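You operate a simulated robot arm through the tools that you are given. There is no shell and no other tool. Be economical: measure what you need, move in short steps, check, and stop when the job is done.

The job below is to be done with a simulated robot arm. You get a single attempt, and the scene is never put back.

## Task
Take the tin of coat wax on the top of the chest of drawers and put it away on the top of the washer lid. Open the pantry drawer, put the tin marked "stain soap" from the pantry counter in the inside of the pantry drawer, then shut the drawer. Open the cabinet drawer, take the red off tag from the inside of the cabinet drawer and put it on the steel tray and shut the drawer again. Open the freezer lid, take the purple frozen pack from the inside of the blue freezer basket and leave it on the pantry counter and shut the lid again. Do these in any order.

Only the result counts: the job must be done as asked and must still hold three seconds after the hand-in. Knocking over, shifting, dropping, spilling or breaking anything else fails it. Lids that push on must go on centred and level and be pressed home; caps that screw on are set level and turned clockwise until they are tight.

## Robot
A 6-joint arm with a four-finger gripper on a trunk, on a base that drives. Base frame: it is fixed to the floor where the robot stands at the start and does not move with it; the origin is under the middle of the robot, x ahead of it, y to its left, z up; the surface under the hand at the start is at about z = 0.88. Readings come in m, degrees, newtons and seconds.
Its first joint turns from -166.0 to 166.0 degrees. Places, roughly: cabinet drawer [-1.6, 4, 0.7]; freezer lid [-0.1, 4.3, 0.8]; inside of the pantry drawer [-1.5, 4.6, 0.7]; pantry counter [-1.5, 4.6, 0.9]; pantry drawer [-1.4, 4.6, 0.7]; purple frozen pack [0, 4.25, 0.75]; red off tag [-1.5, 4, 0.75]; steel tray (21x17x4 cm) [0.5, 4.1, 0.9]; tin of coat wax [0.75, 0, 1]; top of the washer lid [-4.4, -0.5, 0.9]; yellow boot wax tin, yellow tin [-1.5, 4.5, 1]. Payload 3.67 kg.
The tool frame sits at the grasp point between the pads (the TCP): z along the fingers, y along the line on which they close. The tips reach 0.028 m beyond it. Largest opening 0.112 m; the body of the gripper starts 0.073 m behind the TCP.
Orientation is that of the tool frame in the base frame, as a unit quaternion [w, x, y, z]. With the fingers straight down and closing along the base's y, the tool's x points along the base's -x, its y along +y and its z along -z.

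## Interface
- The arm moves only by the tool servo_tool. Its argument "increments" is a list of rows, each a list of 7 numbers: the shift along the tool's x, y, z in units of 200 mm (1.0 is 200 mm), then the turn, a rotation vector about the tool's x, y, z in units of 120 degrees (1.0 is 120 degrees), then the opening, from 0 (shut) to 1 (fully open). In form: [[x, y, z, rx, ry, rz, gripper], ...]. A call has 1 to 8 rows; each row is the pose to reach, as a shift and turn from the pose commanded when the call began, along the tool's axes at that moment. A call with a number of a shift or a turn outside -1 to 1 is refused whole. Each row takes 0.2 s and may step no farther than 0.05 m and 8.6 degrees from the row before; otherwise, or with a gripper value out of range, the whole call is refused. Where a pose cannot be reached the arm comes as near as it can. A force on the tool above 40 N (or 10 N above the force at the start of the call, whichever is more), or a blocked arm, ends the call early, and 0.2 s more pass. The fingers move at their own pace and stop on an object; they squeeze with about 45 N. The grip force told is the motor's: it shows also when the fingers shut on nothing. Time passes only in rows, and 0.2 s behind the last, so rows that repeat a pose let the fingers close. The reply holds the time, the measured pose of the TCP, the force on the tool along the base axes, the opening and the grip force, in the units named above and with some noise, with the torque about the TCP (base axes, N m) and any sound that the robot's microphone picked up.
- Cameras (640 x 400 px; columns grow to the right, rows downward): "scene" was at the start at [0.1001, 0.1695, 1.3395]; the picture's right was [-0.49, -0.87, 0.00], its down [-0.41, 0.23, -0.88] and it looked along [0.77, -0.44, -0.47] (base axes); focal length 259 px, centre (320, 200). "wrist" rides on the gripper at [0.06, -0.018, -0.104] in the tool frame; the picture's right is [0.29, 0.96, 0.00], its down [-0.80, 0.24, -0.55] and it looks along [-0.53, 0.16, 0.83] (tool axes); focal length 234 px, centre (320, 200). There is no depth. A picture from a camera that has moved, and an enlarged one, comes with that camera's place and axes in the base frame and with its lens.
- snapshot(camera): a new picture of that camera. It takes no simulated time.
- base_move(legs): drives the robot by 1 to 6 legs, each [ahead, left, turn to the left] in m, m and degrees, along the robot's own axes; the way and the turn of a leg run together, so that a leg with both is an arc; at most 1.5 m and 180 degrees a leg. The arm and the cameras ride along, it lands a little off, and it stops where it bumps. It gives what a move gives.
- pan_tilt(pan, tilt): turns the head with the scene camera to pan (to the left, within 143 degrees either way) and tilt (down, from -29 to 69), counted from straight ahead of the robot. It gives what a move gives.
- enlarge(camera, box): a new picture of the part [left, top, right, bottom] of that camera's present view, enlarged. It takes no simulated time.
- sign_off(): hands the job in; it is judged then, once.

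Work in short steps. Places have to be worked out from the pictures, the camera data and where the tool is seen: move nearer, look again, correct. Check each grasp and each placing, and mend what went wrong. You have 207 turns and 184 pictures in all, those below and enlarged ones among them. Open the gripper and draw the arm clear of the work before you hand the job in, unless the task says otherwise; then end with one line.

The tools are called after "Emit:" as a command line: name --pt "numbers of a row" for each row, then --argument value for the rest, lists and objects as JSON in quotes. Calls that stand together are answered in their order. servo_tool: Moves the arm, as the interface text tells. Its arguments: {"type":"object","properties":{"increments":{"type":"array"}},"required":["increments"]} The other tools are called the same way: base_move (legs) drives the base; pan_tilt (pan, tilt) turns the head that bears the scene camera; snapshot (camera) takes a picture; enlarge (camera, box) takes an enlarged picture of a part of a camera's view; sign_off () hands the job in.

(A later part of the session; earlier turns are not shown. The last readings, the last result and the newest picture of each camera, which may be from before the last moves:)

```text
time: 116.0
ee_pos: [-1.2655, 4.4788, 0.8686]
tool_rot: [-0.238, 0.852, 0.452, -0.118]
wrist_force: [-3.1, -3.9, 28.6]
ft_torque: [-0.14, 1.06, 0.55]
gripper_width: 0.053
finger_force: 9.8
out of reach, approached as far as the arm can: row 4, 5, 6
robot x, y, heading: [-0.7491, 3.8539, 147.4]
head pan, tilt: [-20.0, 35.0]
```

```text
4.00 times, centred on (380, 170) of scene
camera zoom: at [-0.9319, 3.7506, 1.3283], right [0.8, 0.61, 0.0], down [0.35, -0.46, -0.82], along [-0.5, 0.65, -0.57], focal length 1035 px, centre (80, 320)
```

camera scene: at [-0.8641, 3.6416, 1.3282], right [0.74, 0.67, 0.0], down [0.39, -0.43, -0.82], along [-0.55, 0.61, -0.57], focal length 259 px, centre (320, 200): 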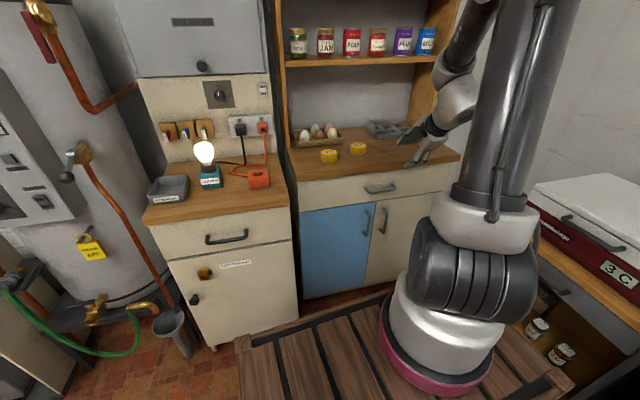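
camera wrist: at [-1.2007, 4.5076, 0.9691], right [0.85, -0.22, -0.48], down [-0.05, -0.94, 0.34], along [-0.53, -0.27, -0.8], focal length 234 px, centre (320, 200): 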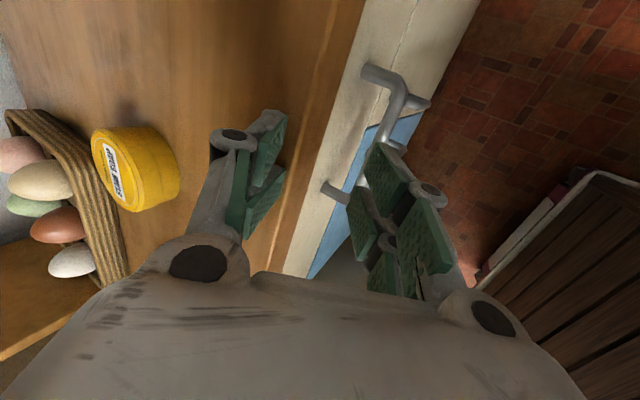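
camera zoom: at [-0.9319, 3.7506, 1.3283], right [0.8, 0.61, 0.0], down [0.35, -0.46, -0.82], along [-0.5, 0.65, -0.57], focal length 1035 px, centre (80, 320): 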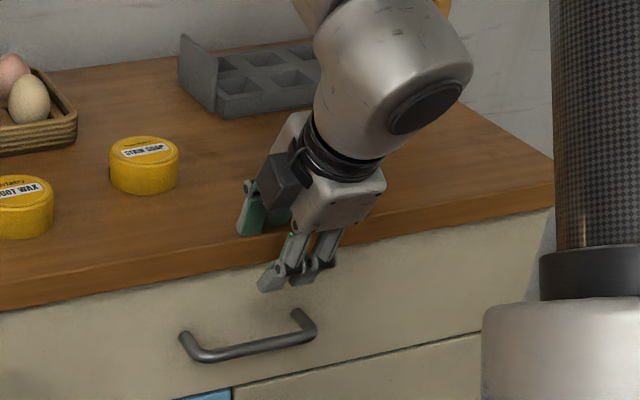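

A finger touched the counter edge because the arm hits a wrist limit off its own plane. I back off upward and shift the base 15 cm right so the handle lies straight ahead.

Emit:
servo_tool --pt "0 0 -0.2 0 0 0 0.36" --pt "0 0 -0.4 0 0 0 0.36" --pt "0 0.1 -0.6 0 0 0 0.36" --pt "0 0.2 -0.8 0 0 0 0.36"

Emit:
base_move --legs '[[0, -0.15, 0]]'

```text
time: 117.0
ee_pos: [-1.1665, 4.4069, 0.9778]
tool_rot: [-0.252, 0.846, 0.452, -0.126]
wrist_force: [0.0, 0.5, -0.5]
ft_torque: [-0.04, -0.01, 0.04]
gripper_width: 0.0405
finger_force: 0.1
robot x, y, heading: [-0.7487, 3.8493, 147.4]
head pan, tilt: [-20.0, 35.0]
```

```text
time: 118.3
ee_pos: [-1.102, 4.5076, 0.9775]
tool_rot: [-0.253, 0.848, 0.449, -0.125]
wrist_force: [0.4, 0.2, 0.1]
ft_torque: [0.02, -0.01, 0.0]
gripper_width: 0.0402
finger_force: 0.1
robot x, y, heading: [-0.6851, 3.9498, 147.2]
head pan, tilt: [-20.0, 35.0]
stopped in leg 1: the robot was blocked; the commanded pose is now the measured one
```

The base bumped after 12 cm on the right. I back off 3 cm and look at what is there.

Emit:
base_move --legs '[[0, 0.04, 0]]'

Emit:
pan_tilt --pan -80 --tilt 55

Emit:
snapshot --camera "scene"

Emit:
pan_tilt --pan -20 --tilt 35

Emit:
snapshot --camera "scene"

```text
time: 119.1
ee_pos: [-1.1235, 4.4733, 0.9784]
tool_rot: [-0.254, 0.847, 0.45, -0.126]
wrist_force: [0.1, 0.0, 0.4]
ft_torque: [0.03, -0.04, 0.02]
gripper_width: 0.0404
finger_force: 0.0
robot x, y, heading: [-0.7034, 3.9159, 147.2]
head pan, tilt: [-20.0, 35.0]
```

```text
time: 120.4
ee_pos: [-1.1246, 4.4742, 0.9794]
tool_rot: [-0.253, 0.847, 0.45, -0.127]
wrist_force: [0.8, -0.4, -0.8]
ft_torque: [0.01, 0.01, -0.02]
gripper_width: 0.0405
finger_force: 0.1
robot x, y, heading: [-0.7063, 3.9176, 147.1]
head pan, tilt: [-80.0, 55.0]
```

```text
148 pictures are left
camera scene: at [-0.8115, 3.8131, 1.3], right [0.92, -0.39, 0.0], down [-0.32, -0.75, -0.57], along [0.22, 0.53, -0.82], focal length 259 px, centre (320, 200)
```

scene: 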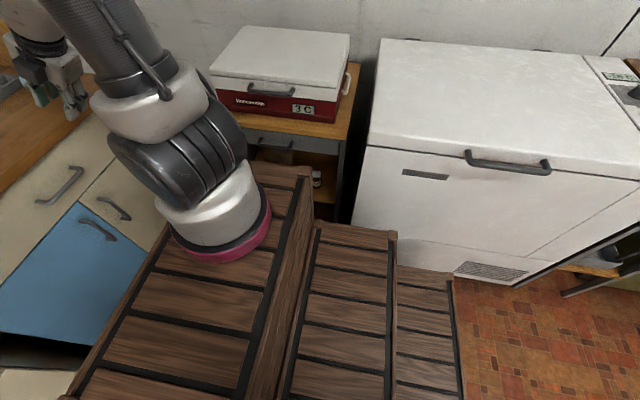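

```text
time: 121.7
ee_pos: [-1.1249, 4.4743, 0.9781]
tool_rot: [-0.253, 0.847, 0.45, -0.126]
wrist_force: [0.6, 0.3, 0.8]
ft_torque: [0.0, -0.01, -0.02]
gripper_width: 0.0402
finger_force: 0.1
robot x, y, heading: [-0.7058, 3.9183, 147.2]
head pan, tilt: [-20.0, 35.0]
```

```text
147 pictures are left
camera scene: at [-0.8925, 3.817, 1.3282], right [0.8, 0.6, 0.0], down [0.35, -0.46, -0.82], along [-0.49, 0.65, -0.57], focal length 259 px, centre (320, 200)
```

scene: 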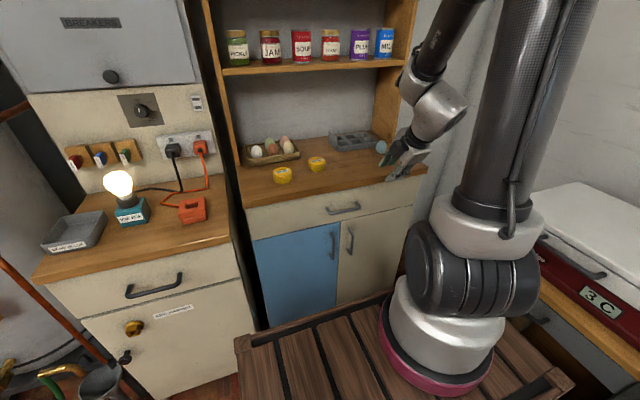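

Nothing was disturbed. From here the handle is ~11° off straight ahead; I go to the 10 cm standoff keeping the 33° tilt.

Emit:
servo_tool --pt "-0.08 0.01 0.18 0 0 0 0.36" --pt "-0.16 0.02 0.36 0 0 0 0.36" --pt "-0.24 0.03 0.54 0 0 0 0.36" --pt "-0.32 0.05 0.72 0 0 0 0.36" --pt "-0.41 0.06 0.9 0 0 0 0.36"

Emit:
snapshot --camera "wrist"

Emit:
enlarge --camera "scene" --box '[270, 140, 430, 240]'

```text
time: 122.9
ee_pos: [-1.2076, 4.4835, 0.843]
tool_rot: [-0.251, 0.86, 0.441, -0.05]
wrist_force: [0.0, 0.6, 0.3]
ft_torque: [-0.03, 0.06, 0.01]
gripper_width: 0.0401
finger_force: 0.1
out of reach, approached as far as the arm can: row 2, 3, 4, 5
robot x, y, heading: [-0.7051, 3.9174, 146.8]
head pan, tilt: [-20.0, 35.0]
```

```text
146 pictures are left
camera wrist: at [-1.1507, 4.5005, 0.9504], right [0.88, -0.24, -0.42], down [-0.14, -0.96, 0.26], along [-0.46, -0.17, -0.87], focal length 234 px, centre (320, 200)
```

wrist: 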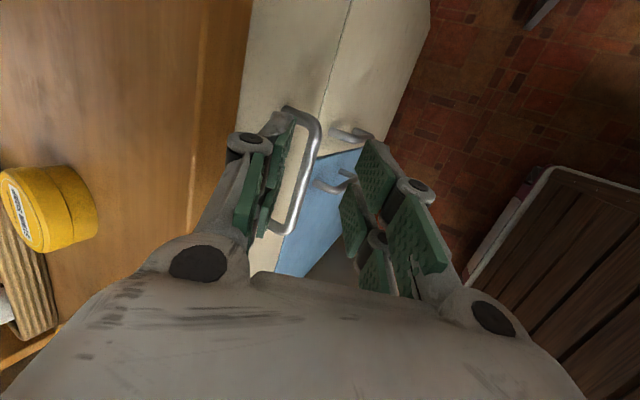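

```text
4.00 times, centred on (350, 190) of scene
camera zoom: at [-0.8922, 3.8171, 1.3283], right [0.8, 0.6, 0.0], down [0.35, -0.46, -0.82], along [-0.49, 0.65, -0.57], focal length 1035 px, centre (200, 240)
```

zoom: 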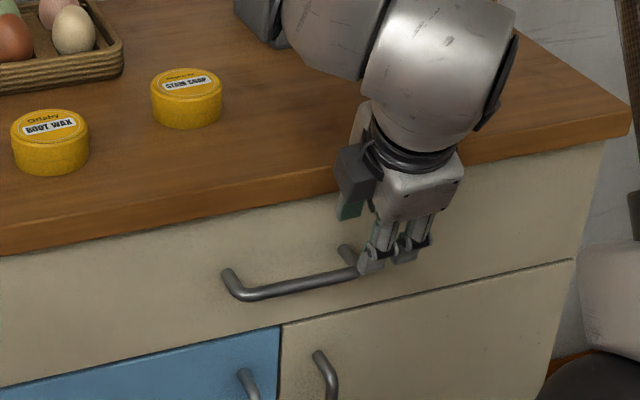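

Both views now agree: handle centre (-1.272, 4.484, 0.747), which is 10 cm along the tool axis with zero closing offset. I advance 8.5 cm so the bar sits between the fingertips.

Emit:
servo_tool --pt "-0.07 0 0.1 0 0 0 0.36" --pt "-0.14 0 0.2 0 0 0 0.36" --pt "-0.2 0 0.3 0 0 0 0.36" --pt "-0.24 0 0.38 0 0 0 0.36" --pt "-0.24 0 0.43 0 0 0 0.36"

Emit:
snapshot --camera "wrist"

Emit:
enlarge --camera "scene" --box '[270, 140, 430, 240]'

```text
time: 123.9
ee_pos: [-1.2962, 4.4442, 0.7663]
tool_rot: [-0.258, 0.847, 0.446, -0.129]
wrist_force: [6.9, -2.8, 20.8]
ft_torque: [0.05, 0.74, 0.05]
gripper_width: 0.0465
finger_force: 4.2
robot x, y, heading: [-0.7124, 3.9183, 146.9]
head pan, tilt: [-20.0, 35.0]
stopped in row 4: the force on the tool passed its limit at 62 N (the readings are from after the stop); the commanded pose is now the measured one
```

```text
144 pictures are left
camera wrist: at [-1.2267, 4.4697, 0.8638], right [0.82, -0.21, -0.52], down [-0.04, -0.95, 0.32], along [-0.56, -0.24, -0.79], focal length 234 px, centre (320, 200)
```

wrist: 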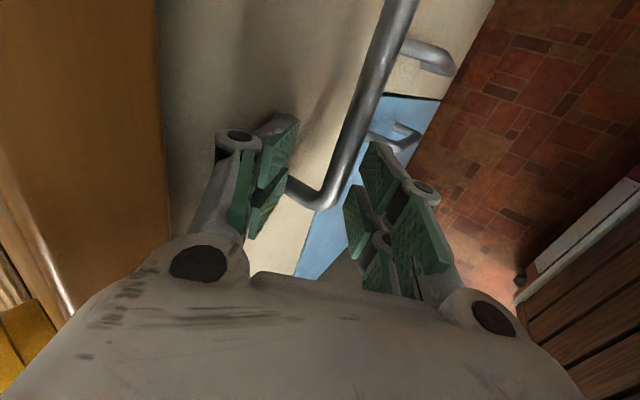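

```text
4.00 times, centred on (350, 190) of scene
camera zoom: at [-0.8917, 3.8163, 1.3283], right [0.8, 0.6, 0.0], down [0.35, -0.46, -0.82], along [-0.49, 0.65, -0.57], focal length 1035 px, centre (200, 240)
```

zoom: 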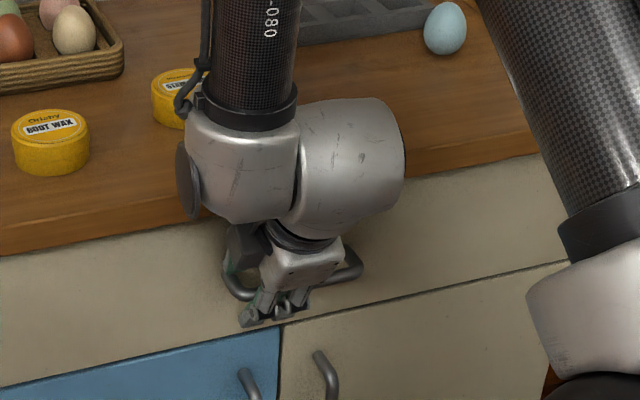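

The back finger is hitting the handle's left leg — I'm 4.5 cm too far left. I back off 4 cm, shift right 4.5 cm, then advance again.

Emit:
servo_tool --pt "0 0 -0.2 0 0 0 0.36" --pt "0.12 0.02 -0.25 0 0 0 0.36" --pt "0.23 0.04 -0.25 0 0 0 0.36" --pt "0.23 0.04 -0.15 0 0 0 0.36" --pt "0.23 0.04 -0.05 0 0 0 0.36" --pt "0.23 0.04 0.0 0 0 0 0.36"

Emit:
snapshot --camera "wrist"

```text
time: 125.3
ee_pos: [-1.2641, 4.4776, 0.7604]
tool_rot: [-0.256, 0.847, 0.447, -0.128]
wrist_force: [-0.3, 0.4, 0.9]
ft_torque: [0.01, 0.0, -0.02]
gripper_width: 0.0406
finger_force: 0.0
robot x, y, heading: [-0.705, 3.9167, 147.1]
head pan, tilt: [-20.0, 35.0]
```

```text
142 pictures are left
camera wrist: at [-1.1959, 4.5027, 0.8582], right [0.83, -0.21, -0.52], down [-0.04, -0.95, 0.32], along [-0.56, -0.24, -0.79], focal length 234 px, centre (320, 200)
```

wrist: 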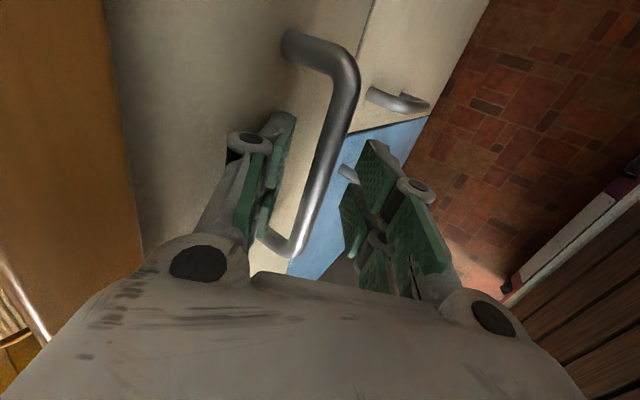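

The bar now runs between the pads with no contact force. I close the gripper on it.

Emit:
servo_tool --pt "0 0 0.02 0 0 0 0.2" --pt "0 0 0.02 0 0 0 0.0" --pt "0 0 0.02 0 0 0 0.0"

```text
time: 126.1
ee_pos: [-1.2679, 4.4783, 0.7587]
tool_rot: [-0.256, 0.847, 0.448, -0.129]
wrist_force: [1.3, 4.6, 5.5]
ft_torque: [0.85, -0.53, 1.78]
gripper_width: 0.0123
finger_force: 45.8
robot x, y, heading: [-0.708, 3.9138, 147.0]
head pan, tilt: [-20.0, 35.0]
```

Gripped (12 mm bar). I pull straight out along the wall normal, 10 cm to begin.

Emit:
servo_tool --pt "0.003 0.105 -0.068 0 0 0 0" --pt "0.006 0.21 -0.135 0 0 0 0" --pt "0.009 0.315 -0.203 0 0 0 0" --pt "0.011 0.42 -0.271 0 0 0 0"

Emit:
snapshot --camera "scene"

```text
time: 127.1
ee_pos: [-1.1877, 4.4263, 0.7583]
tool_rot: [-0.257, 0.847, 0.448, -0.128]
wrist_force: [-12.4, -16.7, 25.1]
ft_torque: [0.12, 0.05, 2.22]
gripper_width: 0.0126
finger_force: 44.9
out of reach, approached as far as the arm can: row 4
robot x, y, heading: [-0.704, 3.9126, 147.3]
head pan, tilt: [-20.0, 35.0]
```

```text
141 pictures are left
camera scene: at [-0.8925, 3.8158, 1.3282], right [0.8, 0.6, 0.0], down [0.35, -0.46, -0.82], along [-0.49, 0.65, -0.57], focal length 259 px, centre (320, 200)
```

scene: 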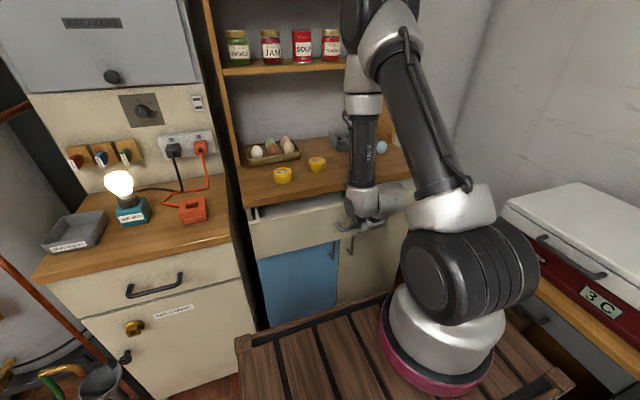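

Drawer is out ~9.5 cm; the arm is at its limit, so I pull the rest by reversing the base 12 cm.

Emit:
base_move --legs '[[-0.12, 0, 0]]'

Emit:
snapshot --camera "scene"

```text
time: 127.8
ee_pos: [-1.1834, 4.422, 0.758]
tool_rot: [-0.259, 0.846, 0.449, -0.128]
wrist_force: [0.1, 0.6, 2.4]
ft_torque: [1.15, -0.68, 0.97]
gripper_width: 0.0122
finger_force: 45.0
robot x, y, heading: [-0.7014, 3.9151, 147.1]
head pan, tilt: [-20.0, 35.0]
stopped in leg 1: the force on the tool passed its limit at 43 N (the readings are from after the stop); the commanded pose is now the measured one
```

```text
140 pictures are left
camera scene: at [-0.8865, 3.8126, 1.3283], right [0.8, 0.6, 0.0], down [0.35, -0.46, -0.82], along [-0.49, 0.65, -0.57], focal length 259 px, centre (320, 200)
```

scene: 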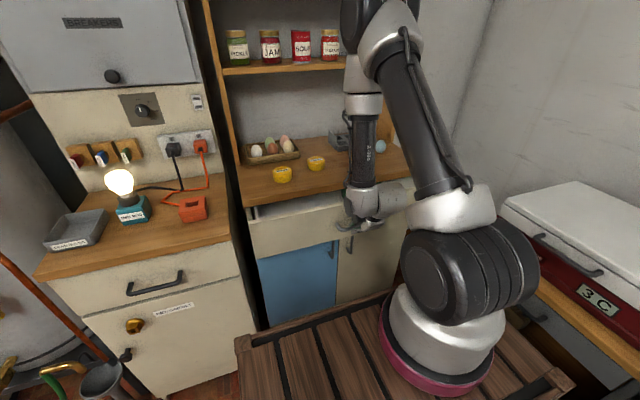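

The base jerk passed the force limit. Forces are relaxed now; I retry with a smaller move.

Emit:
base_move --legs '[[-0.06, 0, 0]]'

```text
time: 128.8
ee_pos: [-1.1343, 4.3907, 0.7572]
tool_rot: [-0.259, 0.845, 0.45, -0.13]
wrist_force: [-6.0, -5.4, 1.3]
ft_torque: [0.58, -0.34, 1.35]
gripper_width: 0.0121
finger_force: 45.0
robot x, y, heading: [-0.6514, 3.8795, 147.1]
head pan, tilt: [-20.0, 35.0]
```

Works. Another 6 cm.

Emit:
base_move --legs '[[-0.06, 0, 0]]'

Emit:
snapshot --camera "scene"

```text
time: 129.8
ee_pos: [-1.0846, 4.3566, 0.7569]
tool_rot: [-0.258, 0.845, 0.45, -0.129]
wrist_force: [-9.6, -10.3, 0.0]
ft_torque: [0.31, -0.22, 1.37]
gripper_width: 0.0122
finger_force: 45.4
robot x, y, heading: [-0.6015, 3.8485, 147.0]
head pan, tilt: [-20.0, 35.0]
```

```text
139 pictures are left
camera scene: at [-0.7871, 3.7476, 1.3282], right [0.8, 0.6, 0.0], down [0.35, -0.46, -0.82], along [-0.49, 0.65, -0.57], focal length 259 px, centre (320, 200)
```

scene: 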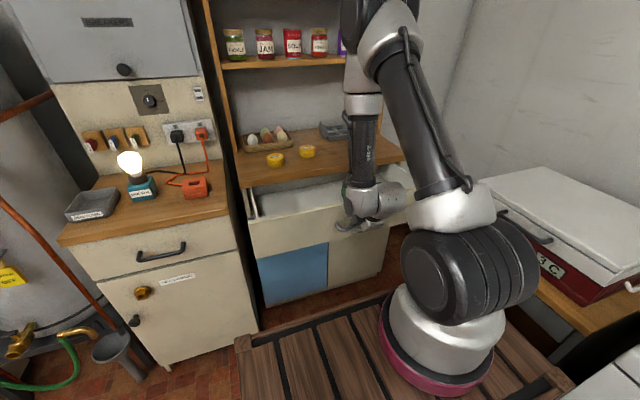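

Drawer is open about 22 cm. I release and withdraw along the tool axis.

Emit:
servo_tool --pt "0 0 0 0 0 0 0.36" --pt "0 0 0 0 0 0 0.36" --pt "0 0 -0.15 0 0 0 0.36" --pt "0 0 -0.35 0 0 0 0.36" --pt "0 0 -0.6 0 0 0 0.36" --pt "0 0 -0.8 0 0 0 0.36"

Emit:
snapshot --camera "wrist"

Emit:
snapshot --camera "scene"

```text
time: 131.2
ee_pos: [-1.0696, 4.3197, 0.9313]
tool_rot: [-0.254, 0.849, 0.449, -0.116]
wrist_force: [-0.8, -0.7, -0.8]
ft_torque: [0.06, -0.02, 0.0]
gripper_width: 0.0403
finger_force: 0.0
out of reach, approached as far as the arm can: row 3, 4, 5, 6
robot x, y, heading: [-0.6027, 3.85, 147.0]
head pan, tilt: [-20.0, 35.0]
```

```text
138 pictures are left
camera wrist: at [-1.0032, 4.3451, 1.0313], right [0.84, -0.21, -0.5], down [-0.05, -0.95, 0.31], along [-0.54, -0.24, -0.81], focal length 234 px, centre (320, 200)
```

wrist: 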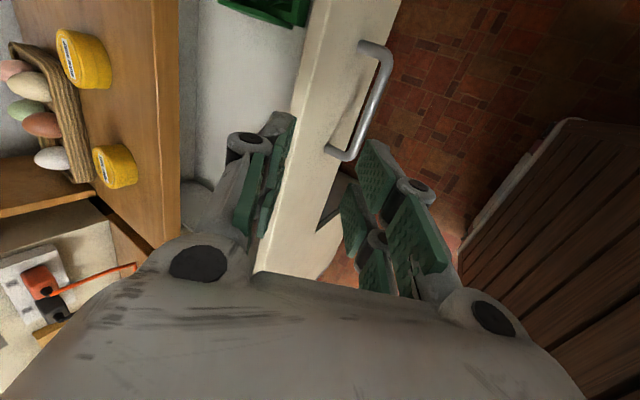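

```text
137 pictures are left
camera scene: at [-0.787, 3.7481, 1.3282], right [0.8, 0.6, 0.0], down [0.35, -0.46, -0.82], along [-0.49, 0.65, -0.57], focal length 259 px, centre (320, 200)
```

scene: 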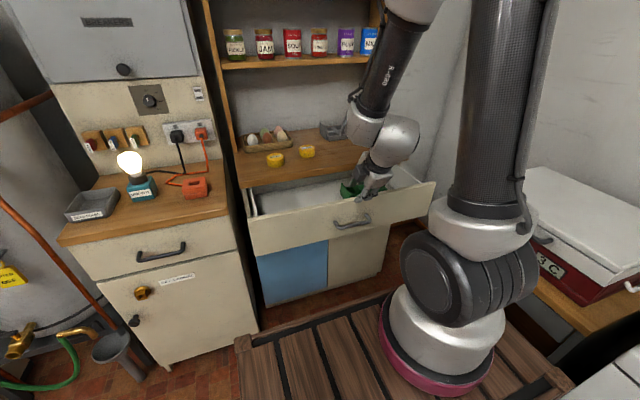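

Drawer is open with a green bin in its right part; left is free. I straighten the tool while rising, and drive 9 cm ahead to reach the tin.

Emit:
servo_tool --pt "0 0 -0.15 -0.065 0 0 0.36" --pt "0 -0.1 -0.3 -0.13 0 0 0.5" --pt "0 -0.2 -0.45 -0.19 0 0 0.7" --pt "0 -0.3 -0.6 -0.245 0 0 0.8"

Emit:
base_move --legs '[[0.09, 0, 0]]'

```text
time: 132.2
ee_pos: [-1.0602, 4.3112, 1.0609]
tool_rot: [-0.036, 0.883, 0.469, -0.011]
wrist_force: [0.5, -0.5, -0.1]
ft_torque: [-0.02, 0.01, -0.03]
gripper_width: 0.0897
finger_force: 0.1
out of reach, approached as far as the arm can: row 1
robot x, y, heading: [-0.5991, 3.8491, 147.2]
head pan, tilt: [-20.0, 35.0]
```

```text
time: 133.3
ee_pos: [-1.1344, 4.363, 1.0603]
tool_rot: [-0.035, 0.883, 0.467, -0.011]
wrist_force: [0.3, -0.3, 0.1]
ft_torque: [-0.03, -0.01, 0.02]
gripper_width: 0.0897
finger_force: 0.0
robot x, y, heading: [-0.6801, 3.9013, 146.9]
head pan, tilt: [-20.0, 35.0]
```

I remove the residual 4° tilt, then yaw the tool back so it closes along the wall direction while moving over the tin.

Emit:
servo_tool --pt "0 0 0 -0.035 0 0 0.8"

Emit:
servo_tool --pt "-0.03 -0.12 0 0 0 0.07 0.8" --pt "-0.06 -0.24 0 0 0 0.14 0.8" --pt "-0.09 -0.36 0 0 0 0.21 0.8" --pt "-0.12 -0.48 0 0 0 0.28 0.8" --pt "-0.15 -0.6 0 0 0 0.35 0.8" --pt "-0.18 -0.72 0 0 0 0.42 0.8" --pt "-0.21 -0.84 0 0 0 0.49 0.8" --pt "-0.25 -0.96 0 0 0 0.56 0.8"

Emit:
snapshot --camera "wrist"

```text
time: 133.7
ee_pos: [-1.1351, 4.3625, 1.0607]
tool_rot: [-0.003, 0.884, 0.467, 0.006]
wrist_force: [0.4, 0.1, 0.8]
ft_torque: [0.0, 0.02, 0.02]
gripper_width: 0.0898
finger_force: 0.1
robot x, y, heading: [-0.6809, 3.8976, 146.9]
head pan, tilt: [-20.0, 35.0]
```

```text
time: 135.5
ee_pos: [-1.322, 4.4272, 1.0596]
tool_rot: [-0.006, 0.995, -0.101, 0.003]
wrist_force: [1.0, -0.5, 0.1]
ft_torque: [0.01, 0.05, 0.0]
gripper_width: 0.0897
finger_force: 0.0
robot x, y, heading: [-0.6771, 3.8972, 147.3]
head pan, tilt: [-20.0, 35.0]
```

```text
136 pictures are left
camera wrist: at [-1.2594, 4.4348, 1.1647], right [0.09, -1.0, -0.01], down [-0.83, -0.08, 0.55], along [-0.55, -0.04, -0.84], focal length 234 px, centre (320, 200)
```

wrist: 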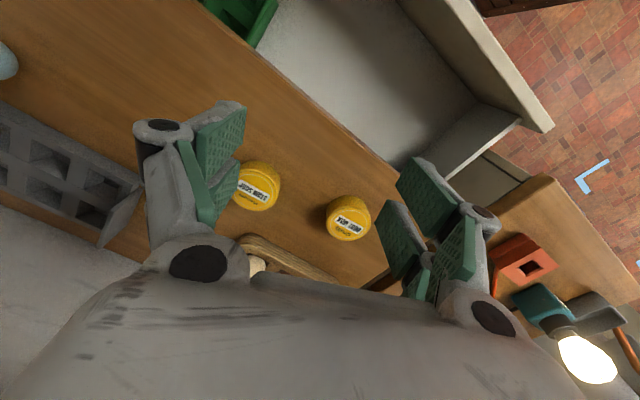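

Stain soap is the left tin in this view, at roughly (-1.42, 4.495). I complete the yaw and move above it at z≈1.0, then re-measure.

Emit:
servo_tool --pt "-0.17 -0.07 0.1 0 0 0.06 0.8" --pt "-0.34 -0.14 0.2 0 0 0.12 0.8" --pt "-0.52 -0.21 0.3 0 0 0.178 0.8"

Emit:
snapshot --camera "wrist"

Emit:
enlarge --camera "scene" --box '[230, 90, 430, 215]'

```text
time: 136.3
ee_pos: [-1.4138, 4.4903, 0.9987]
tool_rot: [-0.007, 0.959, -0.284, 0.001]
wrist_force: [1.0, -0.6, 1.4]
ft_torque: [-0.01, 0.07, 0.01]
gripper_width: 0.0897
finger_force: 0.1
robot x, y, heading: [-0.6769, 3.8976, 147.1]
head pan, tilt: [-20.0, 35.0]
```

```text
135 pictures are left
camera wrist: at [-1.3529, 4.4726, 1.1031], right [-0.28, -0.96, -0.01], down [-0.8, 0.23, 0.55], along [-0.53, 0.17, -0.83], focal length 234 px, centre (320, 200)
```

wrist: 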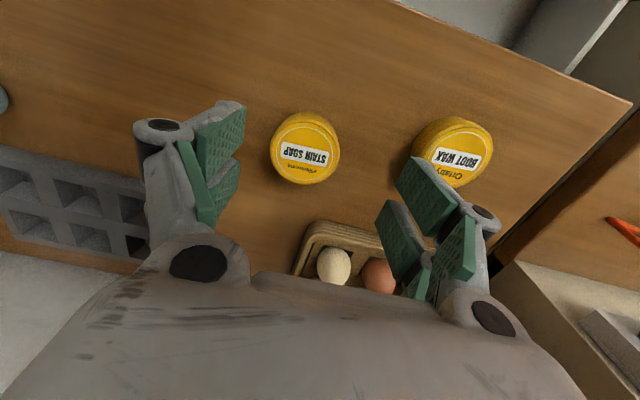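

```text
3.20 times, centred on (330, 152) of scene
camera zoom: at [-0.8639, 3.7984, 1.3283], right [0.8, 0.6, 0.0], down [0.34, -0.46, -0.82], along [-0.49, 0.66, -0.57], focal length 828 px, centre (288, 352)
```

zoom: 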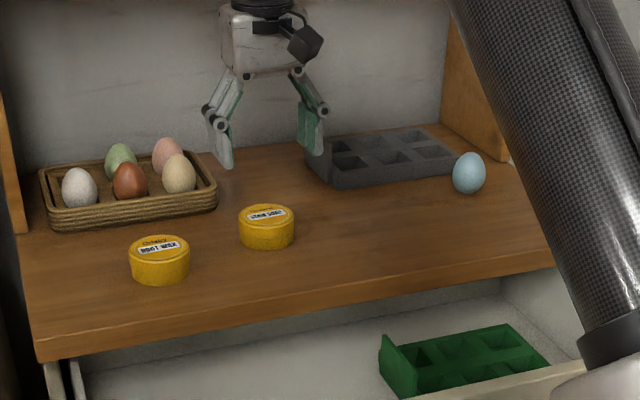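

Triangulation agrees: tin at (-1.427, 4.513), top z≈0.898. I centre on it and descend to z≈0.89, then close.

Emit:
servo_tool --pt "-0.117 -0.06 0.0 0 0 0 0.9" --pt "-0.117 -0.06 0.2 0 0 0 0.9" --pt "-0.117 -0.06 0.4 0 0 0 0.9" --pt "-0.117 -0.06 0.48 0 0 0 0.9" --pt "-0.117 -0.06 0.53 0 0 0 0.9"

Emit:
enlarge --camera "scene" --box '[230, 90, 430, 215]'

```text
time: 137.5
ee_pos: [-1.4251, 4.5154, 0.8947]
tool_rot: [-0.007, 0.959, -0.283, 0.003]
wrist_force: [0.4, 0.4, 0.5]
ft_torque: [-0.01, 0.0, -0.01]
gripper_width: 0.101
finger_force: 0.0
robot x, y, heading: [-0.6748, 3.8987, 147.0]
head pan, tilt: [-20.0, 35.0]
```

```text
3.20 times, centred on (330, 152) of scene
camera zoom: at [-0.8643, 3.7987, 1.3283], right [0.8, 0.6, 0.0], down [0.34, -0.46, -0.82], along [-0.49, 0.65, -0.57], focal length 828 px, centre (288, 352)
```

zoom: 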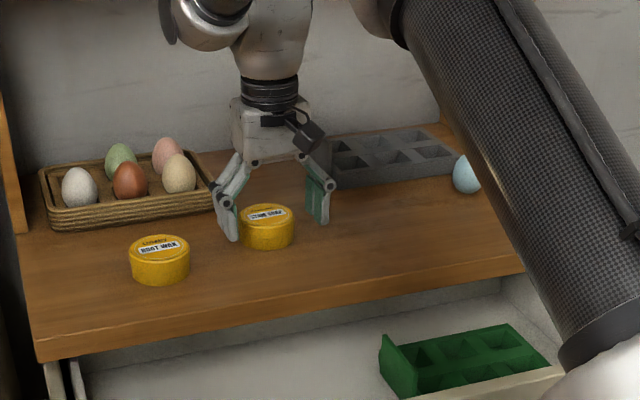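

Fingers straddle the tin. I close and lift a little.

Emit:
servo_tool --pt "0 0 0 0 0 0 0.5" --pt "0 0 0 0 0 0 0.25" --pt "0 0 0 0 0 0 0.25" --pt "0 0 -0.2 0 0 0 0.25" --pt "0 0 -0.4 0 0 0 0.25" --pt "0 0 -0.6 0 0 0 0.25"

Emit:
snapshot --camera "wrist"

Emit:
snapshot --camera "scene"

```text
time: 138.9
ee_pos: [-1.427, 4.5136, 1.0163]
tool_rot: [-0.007, 0.959, -0.283, 0.003]
wrist_force: [-0.6, 0.9, -1.3]
ft_torque: [-0.03, -0.07, 0.0]
gripper_width: 0.0662
finger_force: 44.9
robot x, y, heading: [-0.677, 3.8976, 146.6]
head pan, tilt: [-20.0, 35.0]
```

```text
132 pictures are left
camera wrist: at [-1.3669, 4.4965, 1.1212], right [-0.28, -0.96, -0.01], down [-0.8, 0.23, 0.55], along [-0.52, 0.16, -0.84], focal length 234 px, centre (320, 200)
```

wrist: 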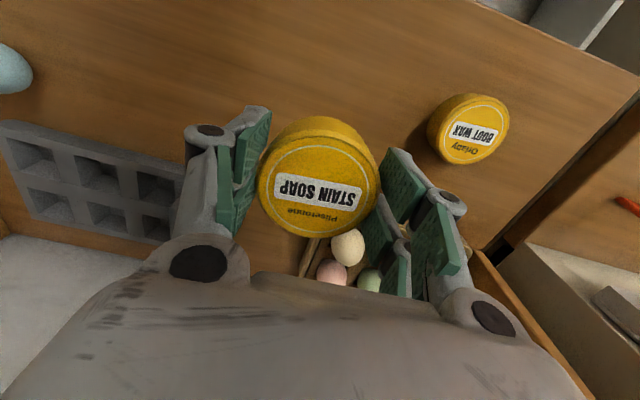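

```text
131 pictures are left
camera scene: at [-0.8647, 3.799, 1.3282], right [0.8, 0.6, 0.0], down [0.34, -0.46, -0.82], along [-0.49, 0.65, -0.57], focal length 259 px, centre (320, 200)
```

scene: 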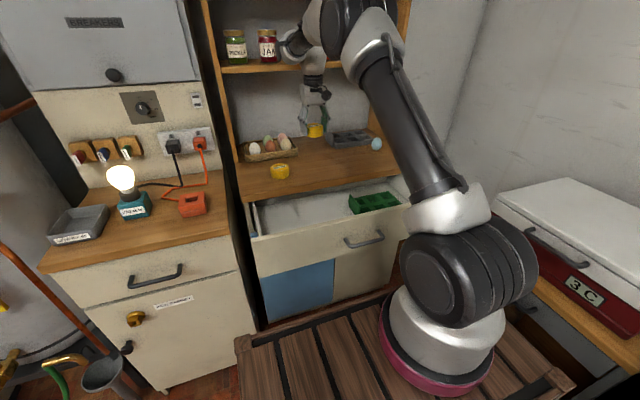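

Stain soap held. I carry it out over the open drawer's free left part, target (-1.245, 4.36).

Emit:
servo_tool --pt "0.23 0.03 0 0 0 0 0.25" --pt "0.46 0.06 0 0 0 0 0.25" --pt "0.69 0.09 0 0 0 0 0.25" --pt "0.92 0.12 0 0 0 0 0.25"

Emit:
servo_tool --pt "0.2 0.03 0 0 0 0 0.25" --pt "0.26 0.03 0.15 0 0 0 0.25"

Emit:
snapshot --camera "wrist"

Emit:
snapshot --camera "scene"

```text
time: 139.9
ee_pos: [-1.2876, 4.3941, 1.0122]
tool_rot: [-0.006, 0.959, -0.283, 0.002]
wrist_force: [0.2, 0.6, -1.7]
ft_torque: [-0.03, -0.01, 0.01]
gripper_width: 0.0663
finger_force: 44.8
robot x, y, heading: [-0.6782, 3.8974, 146.7]
head pan, tilt: [-20.0, 35.0]
```

```text
time: 140.5
ee_pos: [-1.2448, 4.3622, 0.9819]
tool_rot: [-0.007, 0.959, -0.283, 0.002]
wrist_force: [0.0, -0.6, -0.1]
ft_torque: [-0.01, -0.03, -0.03]
gripper_width: 0.066
finger_force: 44.4
robot x, y, heading: [-0.6768, 3.9005, 147.1]
head pan, tilt: [-20.0, 35.0]
```

```text
130 pictures are left
camera wrist: at [-1.1844, 4.3438, 1.087], right [-0.28, -0.96, -0.01], down [-0.8, 0.23, 0.55], along [-0.53, 0.16, -0.83], focal length 234 px, centre (320, 200)
```

wrist: 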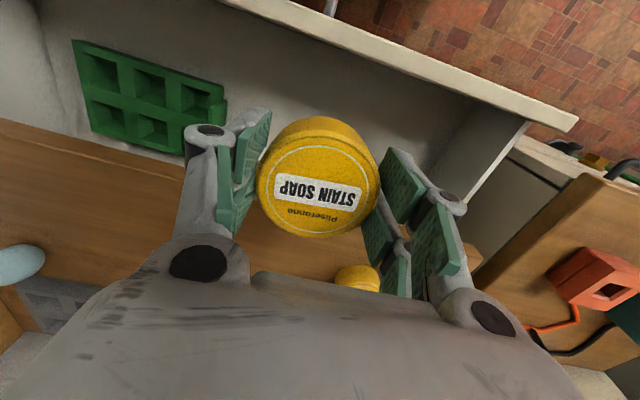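

```text
129 pictures are left
camera scene: at [-0.8644, 3.7988, 1.3283], right [0.8, 0.6, 0.0], down [0.34, -0.46, -0.82], along [-0.49, 0.65, -0.57], focal length 259 px, centre (320, 200)
```

scene: 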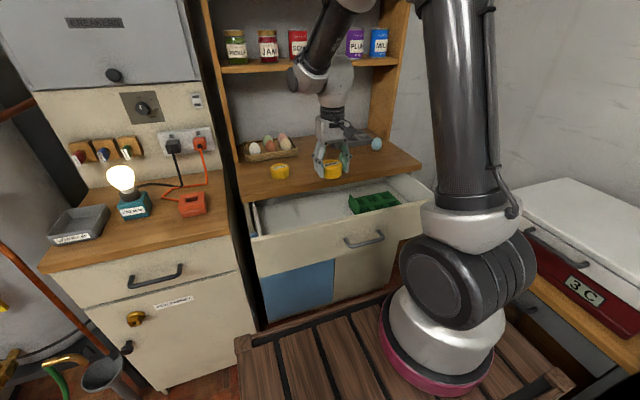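

The tin is over the opening (free depth ~14 cm). I nudge 2 cm toward the counter to keep the wrist camera clear of the drawer front, and lower to z≈0.80.

Emit:
servo_tool --pt "-0.08 0 0.1 0 0 0 0.25" --pt "-0.08 0 0.3 0 0 0 0.25" --pt "-0.08 0 0.5 0 0 0 0.25" --pt "-0.08 0 0.7 0 0 0 0.25" --pt "-0.08 0 0.9 0 0 0 0.25"

Emit:
snapshot --camera "wrist"

Emit:
enlarge --camera "scene" --box '[230, 130, 430, 255]'

```text
time: 141.7
ee_pos: [-1.256, 4.37, 0.8038]
tool_rot: [-0.007, 0.959, -0.283, 0.002]
wrist_force: [0.8, -0.3, -1.6]
ft_torque: [0.03, 0.0, 0.0]
gripper_width: 0.0662
finger_force: 45.3
robot x, y, heading: [-0.6766, 3.9021, 147.0]
head pan, tilt: [-20.0, 35.0]
```

```text
128 pictures are left
camera wrist: at [-1.1954, 4.3536, 0.9085], right [-0.28, -0.96, -0.01], down [-0.8, 0.22, 0.55], along [-0.53, 0.16, -0.83], focal length 234 px, centre (320, 200)
```

wrist: 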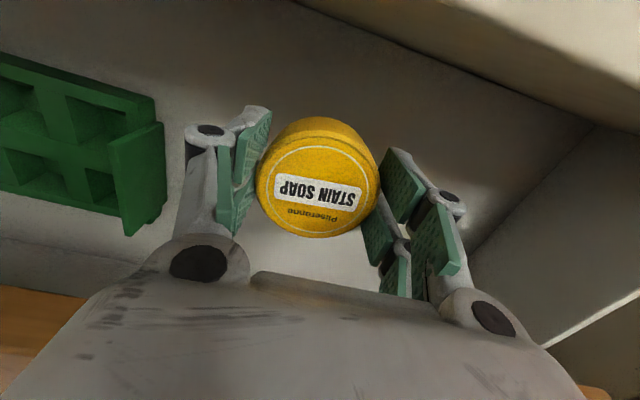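

```text
3.20 times, centred on (330, 192) of scene
camera zoom: at [-0.8641, 3.7986, 1.3283], right [0.8, 0.6, 0.0], down [0.34, -0.46, -0.82], along [-0.49, 0.65, -0.57], focal length 828 px, centre (288, 224)
```

zoom: 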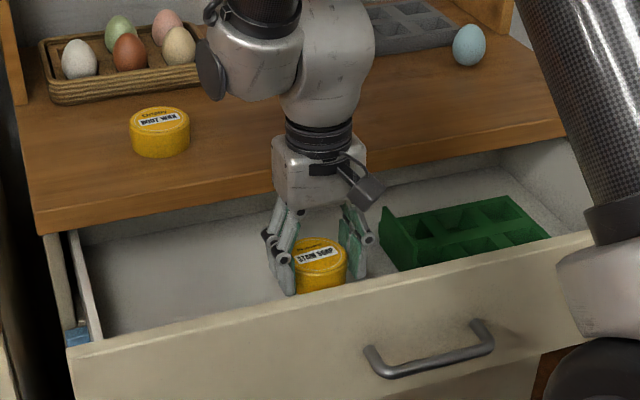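

Clear so far. I lower in 1 cm rows until it rests on the drawer floor.

Emit:
servo_tool --pt "0 0 0.06 0 0 0 0.25" --pt "0 0 0.12 0 0 0 0.25" --pt "0 0 0.18 0 0 0 0.25" --pt "0 0 0.24 0 0 0 0.25" --pt "0 0 0.29 0 0 0 0.25" --pt "0 0 0.34 0 0 0 0.25" --pt "0 0 0.39 0 0 0 0.25" --pt "0 0 0.44 0 0 0 0.25"

Emit:
enlarge --camera "scene" --box '[230, 130, 430, 255]'

```text
time: 143.6
ee_pos: [-1.2586, 4.3734, 0.7183]
tool_rot: [-0.006, 0.959, -0.283, 0.0]
wrist_force: [-1.0, 0.9, 16.3]
ft_torque: [-0.99, -0.63, 0.28]
gripper_width: 0.0659
finger_force: 35.6
robot x, y, heading: [-0.6795, 3.9, 146.8]
head pan, tilt: [-20.0, 35.0]
stopped in row 8: the force on the tool passed its limit at 82 N (the readings are from after the stop); the commanded pose is now the measured one
```

```text
3.20 times, centred on (330, 192) of scene
camera zoom: at [-0.864, 3.7985, 1.3283], right [0.8, 0.6, 0.0], down [0.34, -0.46, -0.82], along [-0.49, 0.65, -0.57], focal length 828 px, centre (288, 224)
```

zoom: 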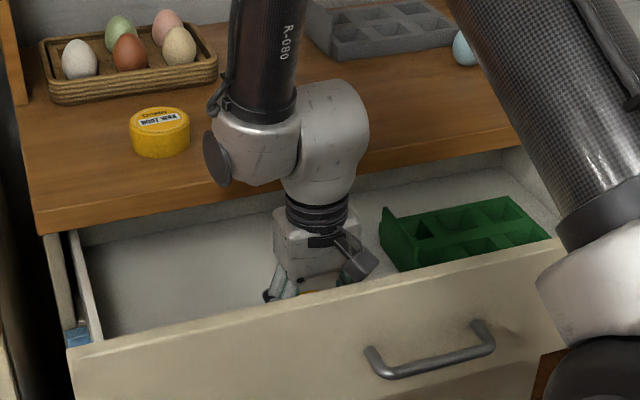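

Force torque suggests the wrist camera touched the drawer's front edge rather than the tin landing. I lift 1 cm, shift 1.5 cm toward the counter and look.

Emit:
servo_tool --pt "0 0 -0.06 0 0 0 0.25" --pt "-0.075 0 -0.06 0 0 0 0.25"

Emit:
snapshot --camera "wrist"

Emit:
enlarge --camera "scene" --box '[270, 150, 390, 225]'

```text
time: 144.2
ee_pos: [-1.2715, 4.3808, 0.7284]
tool_rot: [-0.007, 0.959, -0.282, 0.002]
wrist_force: [0.0, -0.4, -0.3]
ft_torque: [0.0, -0.01, 0.02]
gripper_width: 0.0657
finger_force: 44.5
robot x, y, heading: [-0.6799, 3.8986, 146.9]
head pan, tilt: [-20.0, 35.0]
```

```text
125 pictures are left
camera wrist: at [-1.2101, 4.3638, 0.8327], right [-0.28, -0.96, -0.01], down [-0.8, 0.22, 0.55], along [-0.53, 0.16, -0.83], focal length 234 px, centre (320, 200)
```

wrist: 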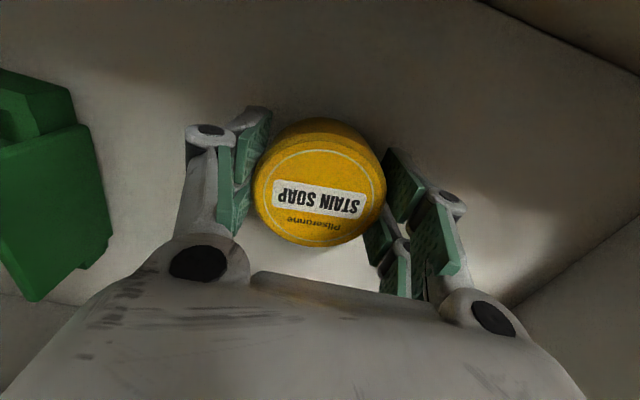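

```text
5.33 times, centred on (330, 188) of scene
camera zoom: at [-0.8644, 3.7987, 1.3283], right [0.8, 0.6, 0.0], down [0.34, -0.46, -0.82], along [-0.49, 0.65, -0.57], focal length 1380 px, centre (267, 267)
```

zoom: 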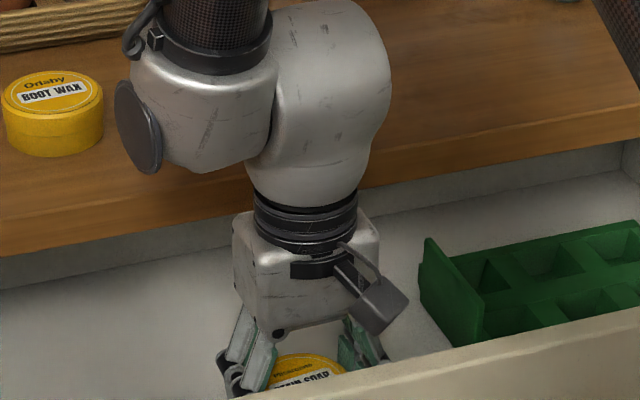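

The tin slid up ~1 cm in the grip, so it did land on the floor (≈0.695). I lower ~8 mm again, release, and withdraw upward.

Emit:
servo_tool --pt "0 0 0.04 0 0 0 0.25" --pt "0 0 0.04 0 0 0 0.7" --pt "0 0 0.04 0 0 0 0.8" --pt "0 0 -0.2 0 0 0 0.8" --pt "0 0 -0.45 0 0 0 0.8" --pt "0 0 -0.7 0 0 0 0.8" --pt "0 0 -0.95 0 0 0 0.8"

Emit:
snapshot --camera "wrist"

Emit:
enlarge --camera "scene" --box '[230, 130, 430, 255]'

```text
time: 145.8
ee_pos: [-1.2701, 4.3815, 0.919]
tool_rot: [-0.007, 0.959, -0.282, 0.001]
wrist_force: [0.2, 0.4, 0.3]
ft_torque: [0.0, -0.01, -0.01]
gripper_width: 0.0896
finger_force: 0.1
robot x, y, heading: [-0.6816, 3.8993, 146.9]
head pan, tilt: [-20.0, 35.0]
```

```text
123 pictures are left
camera wrist: at [-1.21, 4.3647, 1.024], right [-0.28, -0.96, -0.01], down [-0.8, 0.22, 0.55], along [-0.53, 0.16, -0.83], focal length 234 px, centre (320, 200)
```

wrist: 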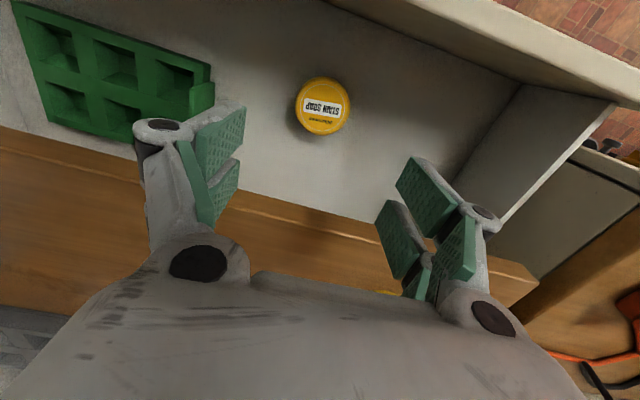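

```text
3.20 times, centred on (330, 192) of scene
camera zoom: at [-0.8648, 3.799, 1.3282], right [0.8, 0.6, 0.0], down [0.34, -0.46, -0.82], along [-0.49, 0.65, -0.57], focal length 828 px, centre (288, 224)
```

zoom: 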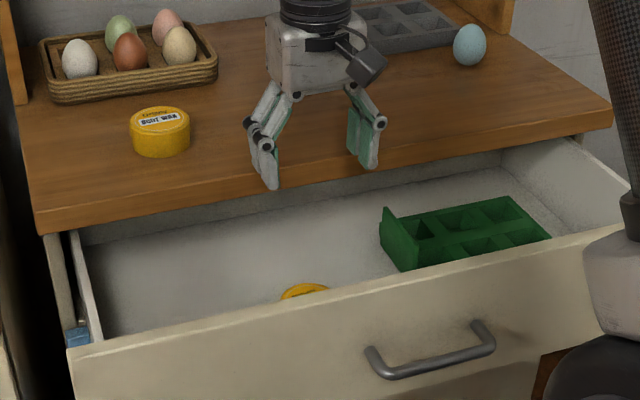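

Stain soap stands upright on the drawer floor. Now to shut it: I reverse 8 cm, shut the fingers, and bring the hand out in front of the handle.

Emit:
base_move --legs '[[-0.08, 0, 0]]'

Emit:
servo_tool --pt "0.15 -0.1 -0.05 0 0 0 0.3" --pt "0.3 -0.2 -0.05 0 0 0 0" --pt "0.45 -0.3 -0.05 0 0 0 0" --pt "0.6 -0.4 -0.05 0 0 0 0" --pt "0.65 -0.4 -0.05 0 -0.06 0 0" --pt "0.65 -0.4 -0.05 0 -0.12 0 0" --pt "0.65 -0.4 -0.05 0 -0.165 0 0"

Emit:
snapshot --camera "wrist"

Emit:
snapshot --camera "scene"

```text
time: 146.8
ee_pos: [-1.2042, 4.3387, 0.9201]
tool_rot: [-0.008, 0.959, -0.283, 0.001]
wrist_force: [-0.2, -0.3, -0.8]
ft_torque: [-0.02, -0.03, -0.04]
gripper_width: 0.0897
finger_force: 0.1
robot x, y, heading: [-0.6104, 3.8522, 146.8]
head pan, tilt: [-20.0, 35.0]
```

```text
time: 148.4
ee_pos: [-1.0527, 4.3363, 0.9302]
tool_rot: [-0.055, 0.945, -0.277, -0.164]
wrist_force: [0.0, 0.1, 0.1]
ft_torque: [0.03, 0.02, 0.0]
gripper_width: 0.0
finger_force: 35.6
robot x, y, heading: [-0.6122, 3.8575, 147.0]
head pan, tilt: [-20.0, 35.0]
```

```text
121 pictures are left
camera wrist: at [-0.9644, 4.3008, 1.008], right [-0.29, -0.95, -0.11], down [-0.61, 0.09, 0.79], along [-0.74, 0.3, -0.6], focal length 234 px, centre (320, 200)
```

wrist: 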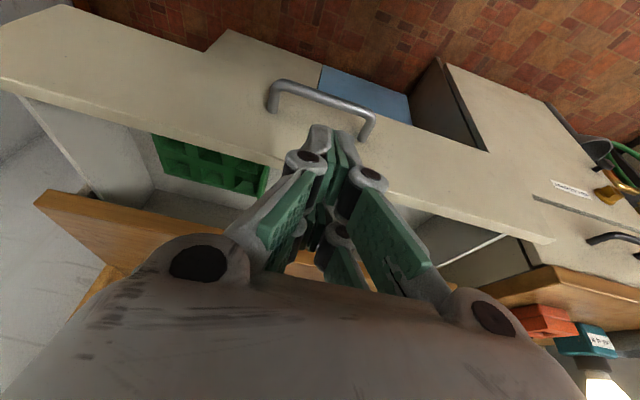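

```text
120 pictures are left
camera scene: at [-0.7979, 3.7554, 1.3283], right [0.8, 0.6, 0.0], down [0.35, -0.46, -0.82], along [-0.49, 0.65, -0.57], focal length 259 px, centre (320, 200)
```

scene: 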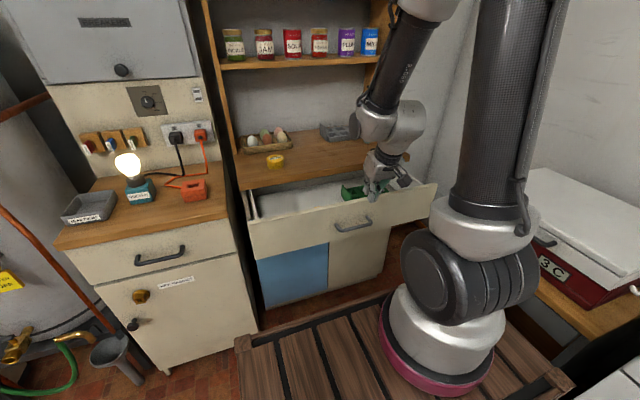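

The bar is ~5 cm ahead of the fingertips and below. I lower the shut fingers in front of the bar.

Emit:
servo_tool --pt "0.05 0 0.2 0 0 0 0" --pt "0.1 0 0.4 0 0 0 0" --pt "0.16 0 0.6 0 0 0 0" --pt "0.21 0 0.8 0 0 0 0" --pt "0.22 0 0.87 0 0 0 0"

Emit:
snapshot --camera "wrist"

Emit:
enlarge --camera "scene" --box '[270, 150, 430, 250]'

```text
time: 149.6
ee_pos: [-1.0678, 4.3574, 0.7602]
tool_rot: [-0.048, 0.946, -0.277, -0.163]
wrist_force: [-0.4, -0.2, 0.1]
ft_torque: [0.0, -0.03, -0.03]
gripper_width: 0.0
finger_force: 35.5
out of reach, approached as far as the arm can: row 3, 4, 5
robot x, y, heading: [-0.6113, 3.8542, 147.0]
head pan, tilt: [-20.0, 35.0]
```

```text
119 pictures are left
camera wrist: at [-0.9801, 4.3243, 0.8388], right [-0.29, -0.95, -0.1], down [-0.6, 0.1, 0.79], along [-0.74, 0.29, -0.61], focal length 234 px, centre (320, 200)
```

wrist: 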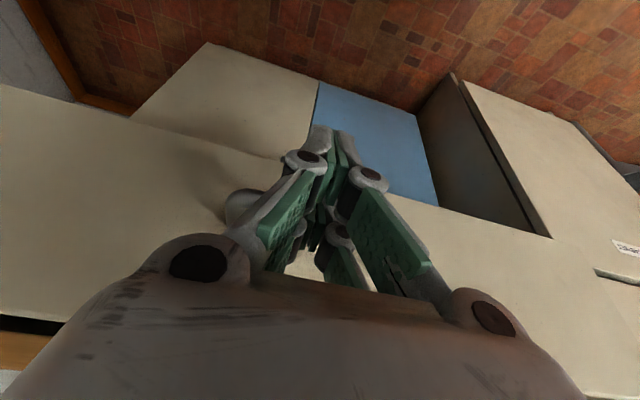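

```text
4.00 times, centred on (350, 200) of scene
camera zoom: at [-0.7977, 3.7552, 1.3283], right [0.8, 0.6, 0.0], down [0.34, -0.46, -0.82], along [-0.49, 0.65, -0.57], focal length 1035 px, centre (200, 200)
```

zoom: 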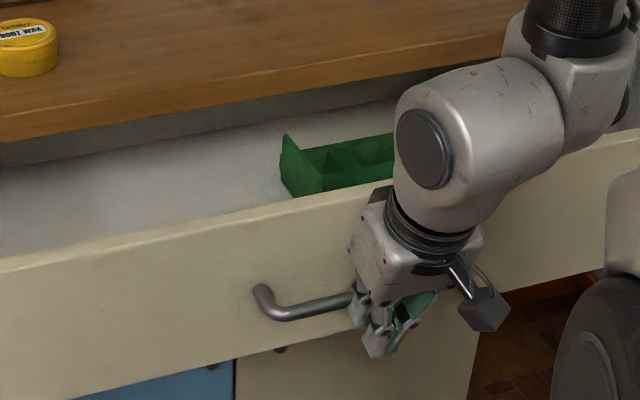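

The shut fingers stand in front of the bar. I push the drawer by driving the base ahead in short legs.

Emit:
base_move --legs '[[0.08, 0, 0]]'

Emit:
base_move --legs '[[0.07, 0, 0]]'

Emit:
snapshot --camera "scene"

```text
time: 150.7
ee_pos: [-1.1345, 4.4017, 0.7615]
tool_rot: [-0.049, 0.945, -0.278, -0.163]
wrist_force: [-0.6, 0.2, -0.7]
ft_torque: [0.0, -0.04, -0.03]
gripper_width: 0.0
finger_force: 36.0
robot x, y, heading: [-0.6795, 3.8998, 146.8]
head pan, tilt: [-20.0, 35.0]
```

```text
time: 151.7
ee_pos: [-1.1951, 4.4396, 0.7607]
tool_rot: [-0.048, 0.946, -0.277, -0.163]
wrist_force: [0.4, 0.6, 0.8]
ft_torque: [0.02, -0.01, -0.02]
gripper_width: 0.0
finger_force: 35.9
robot x, y, heading: [-0.7389, 3.9366, 146.8]
head pan, tilt: [-20.0, 35.0]
```

```text
117 pictures are left
camera scene: at [-0.9244, 3.838, 1.3283], right [0.8, 0.6, 0.0], down [0.34, -0.46, -0.82], along [-0.49, 0.65, -0.57], focal length 259 px, centre (320, 200)
```

scene: 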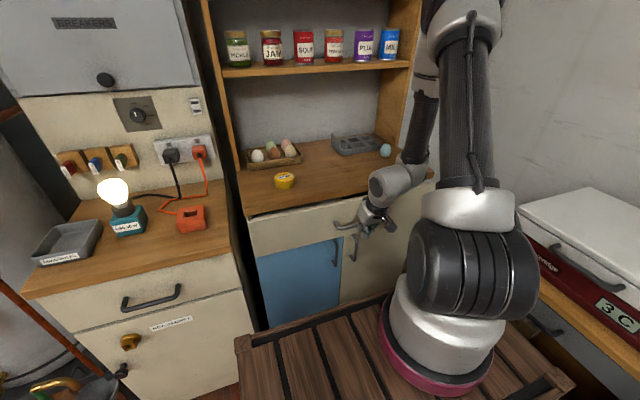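

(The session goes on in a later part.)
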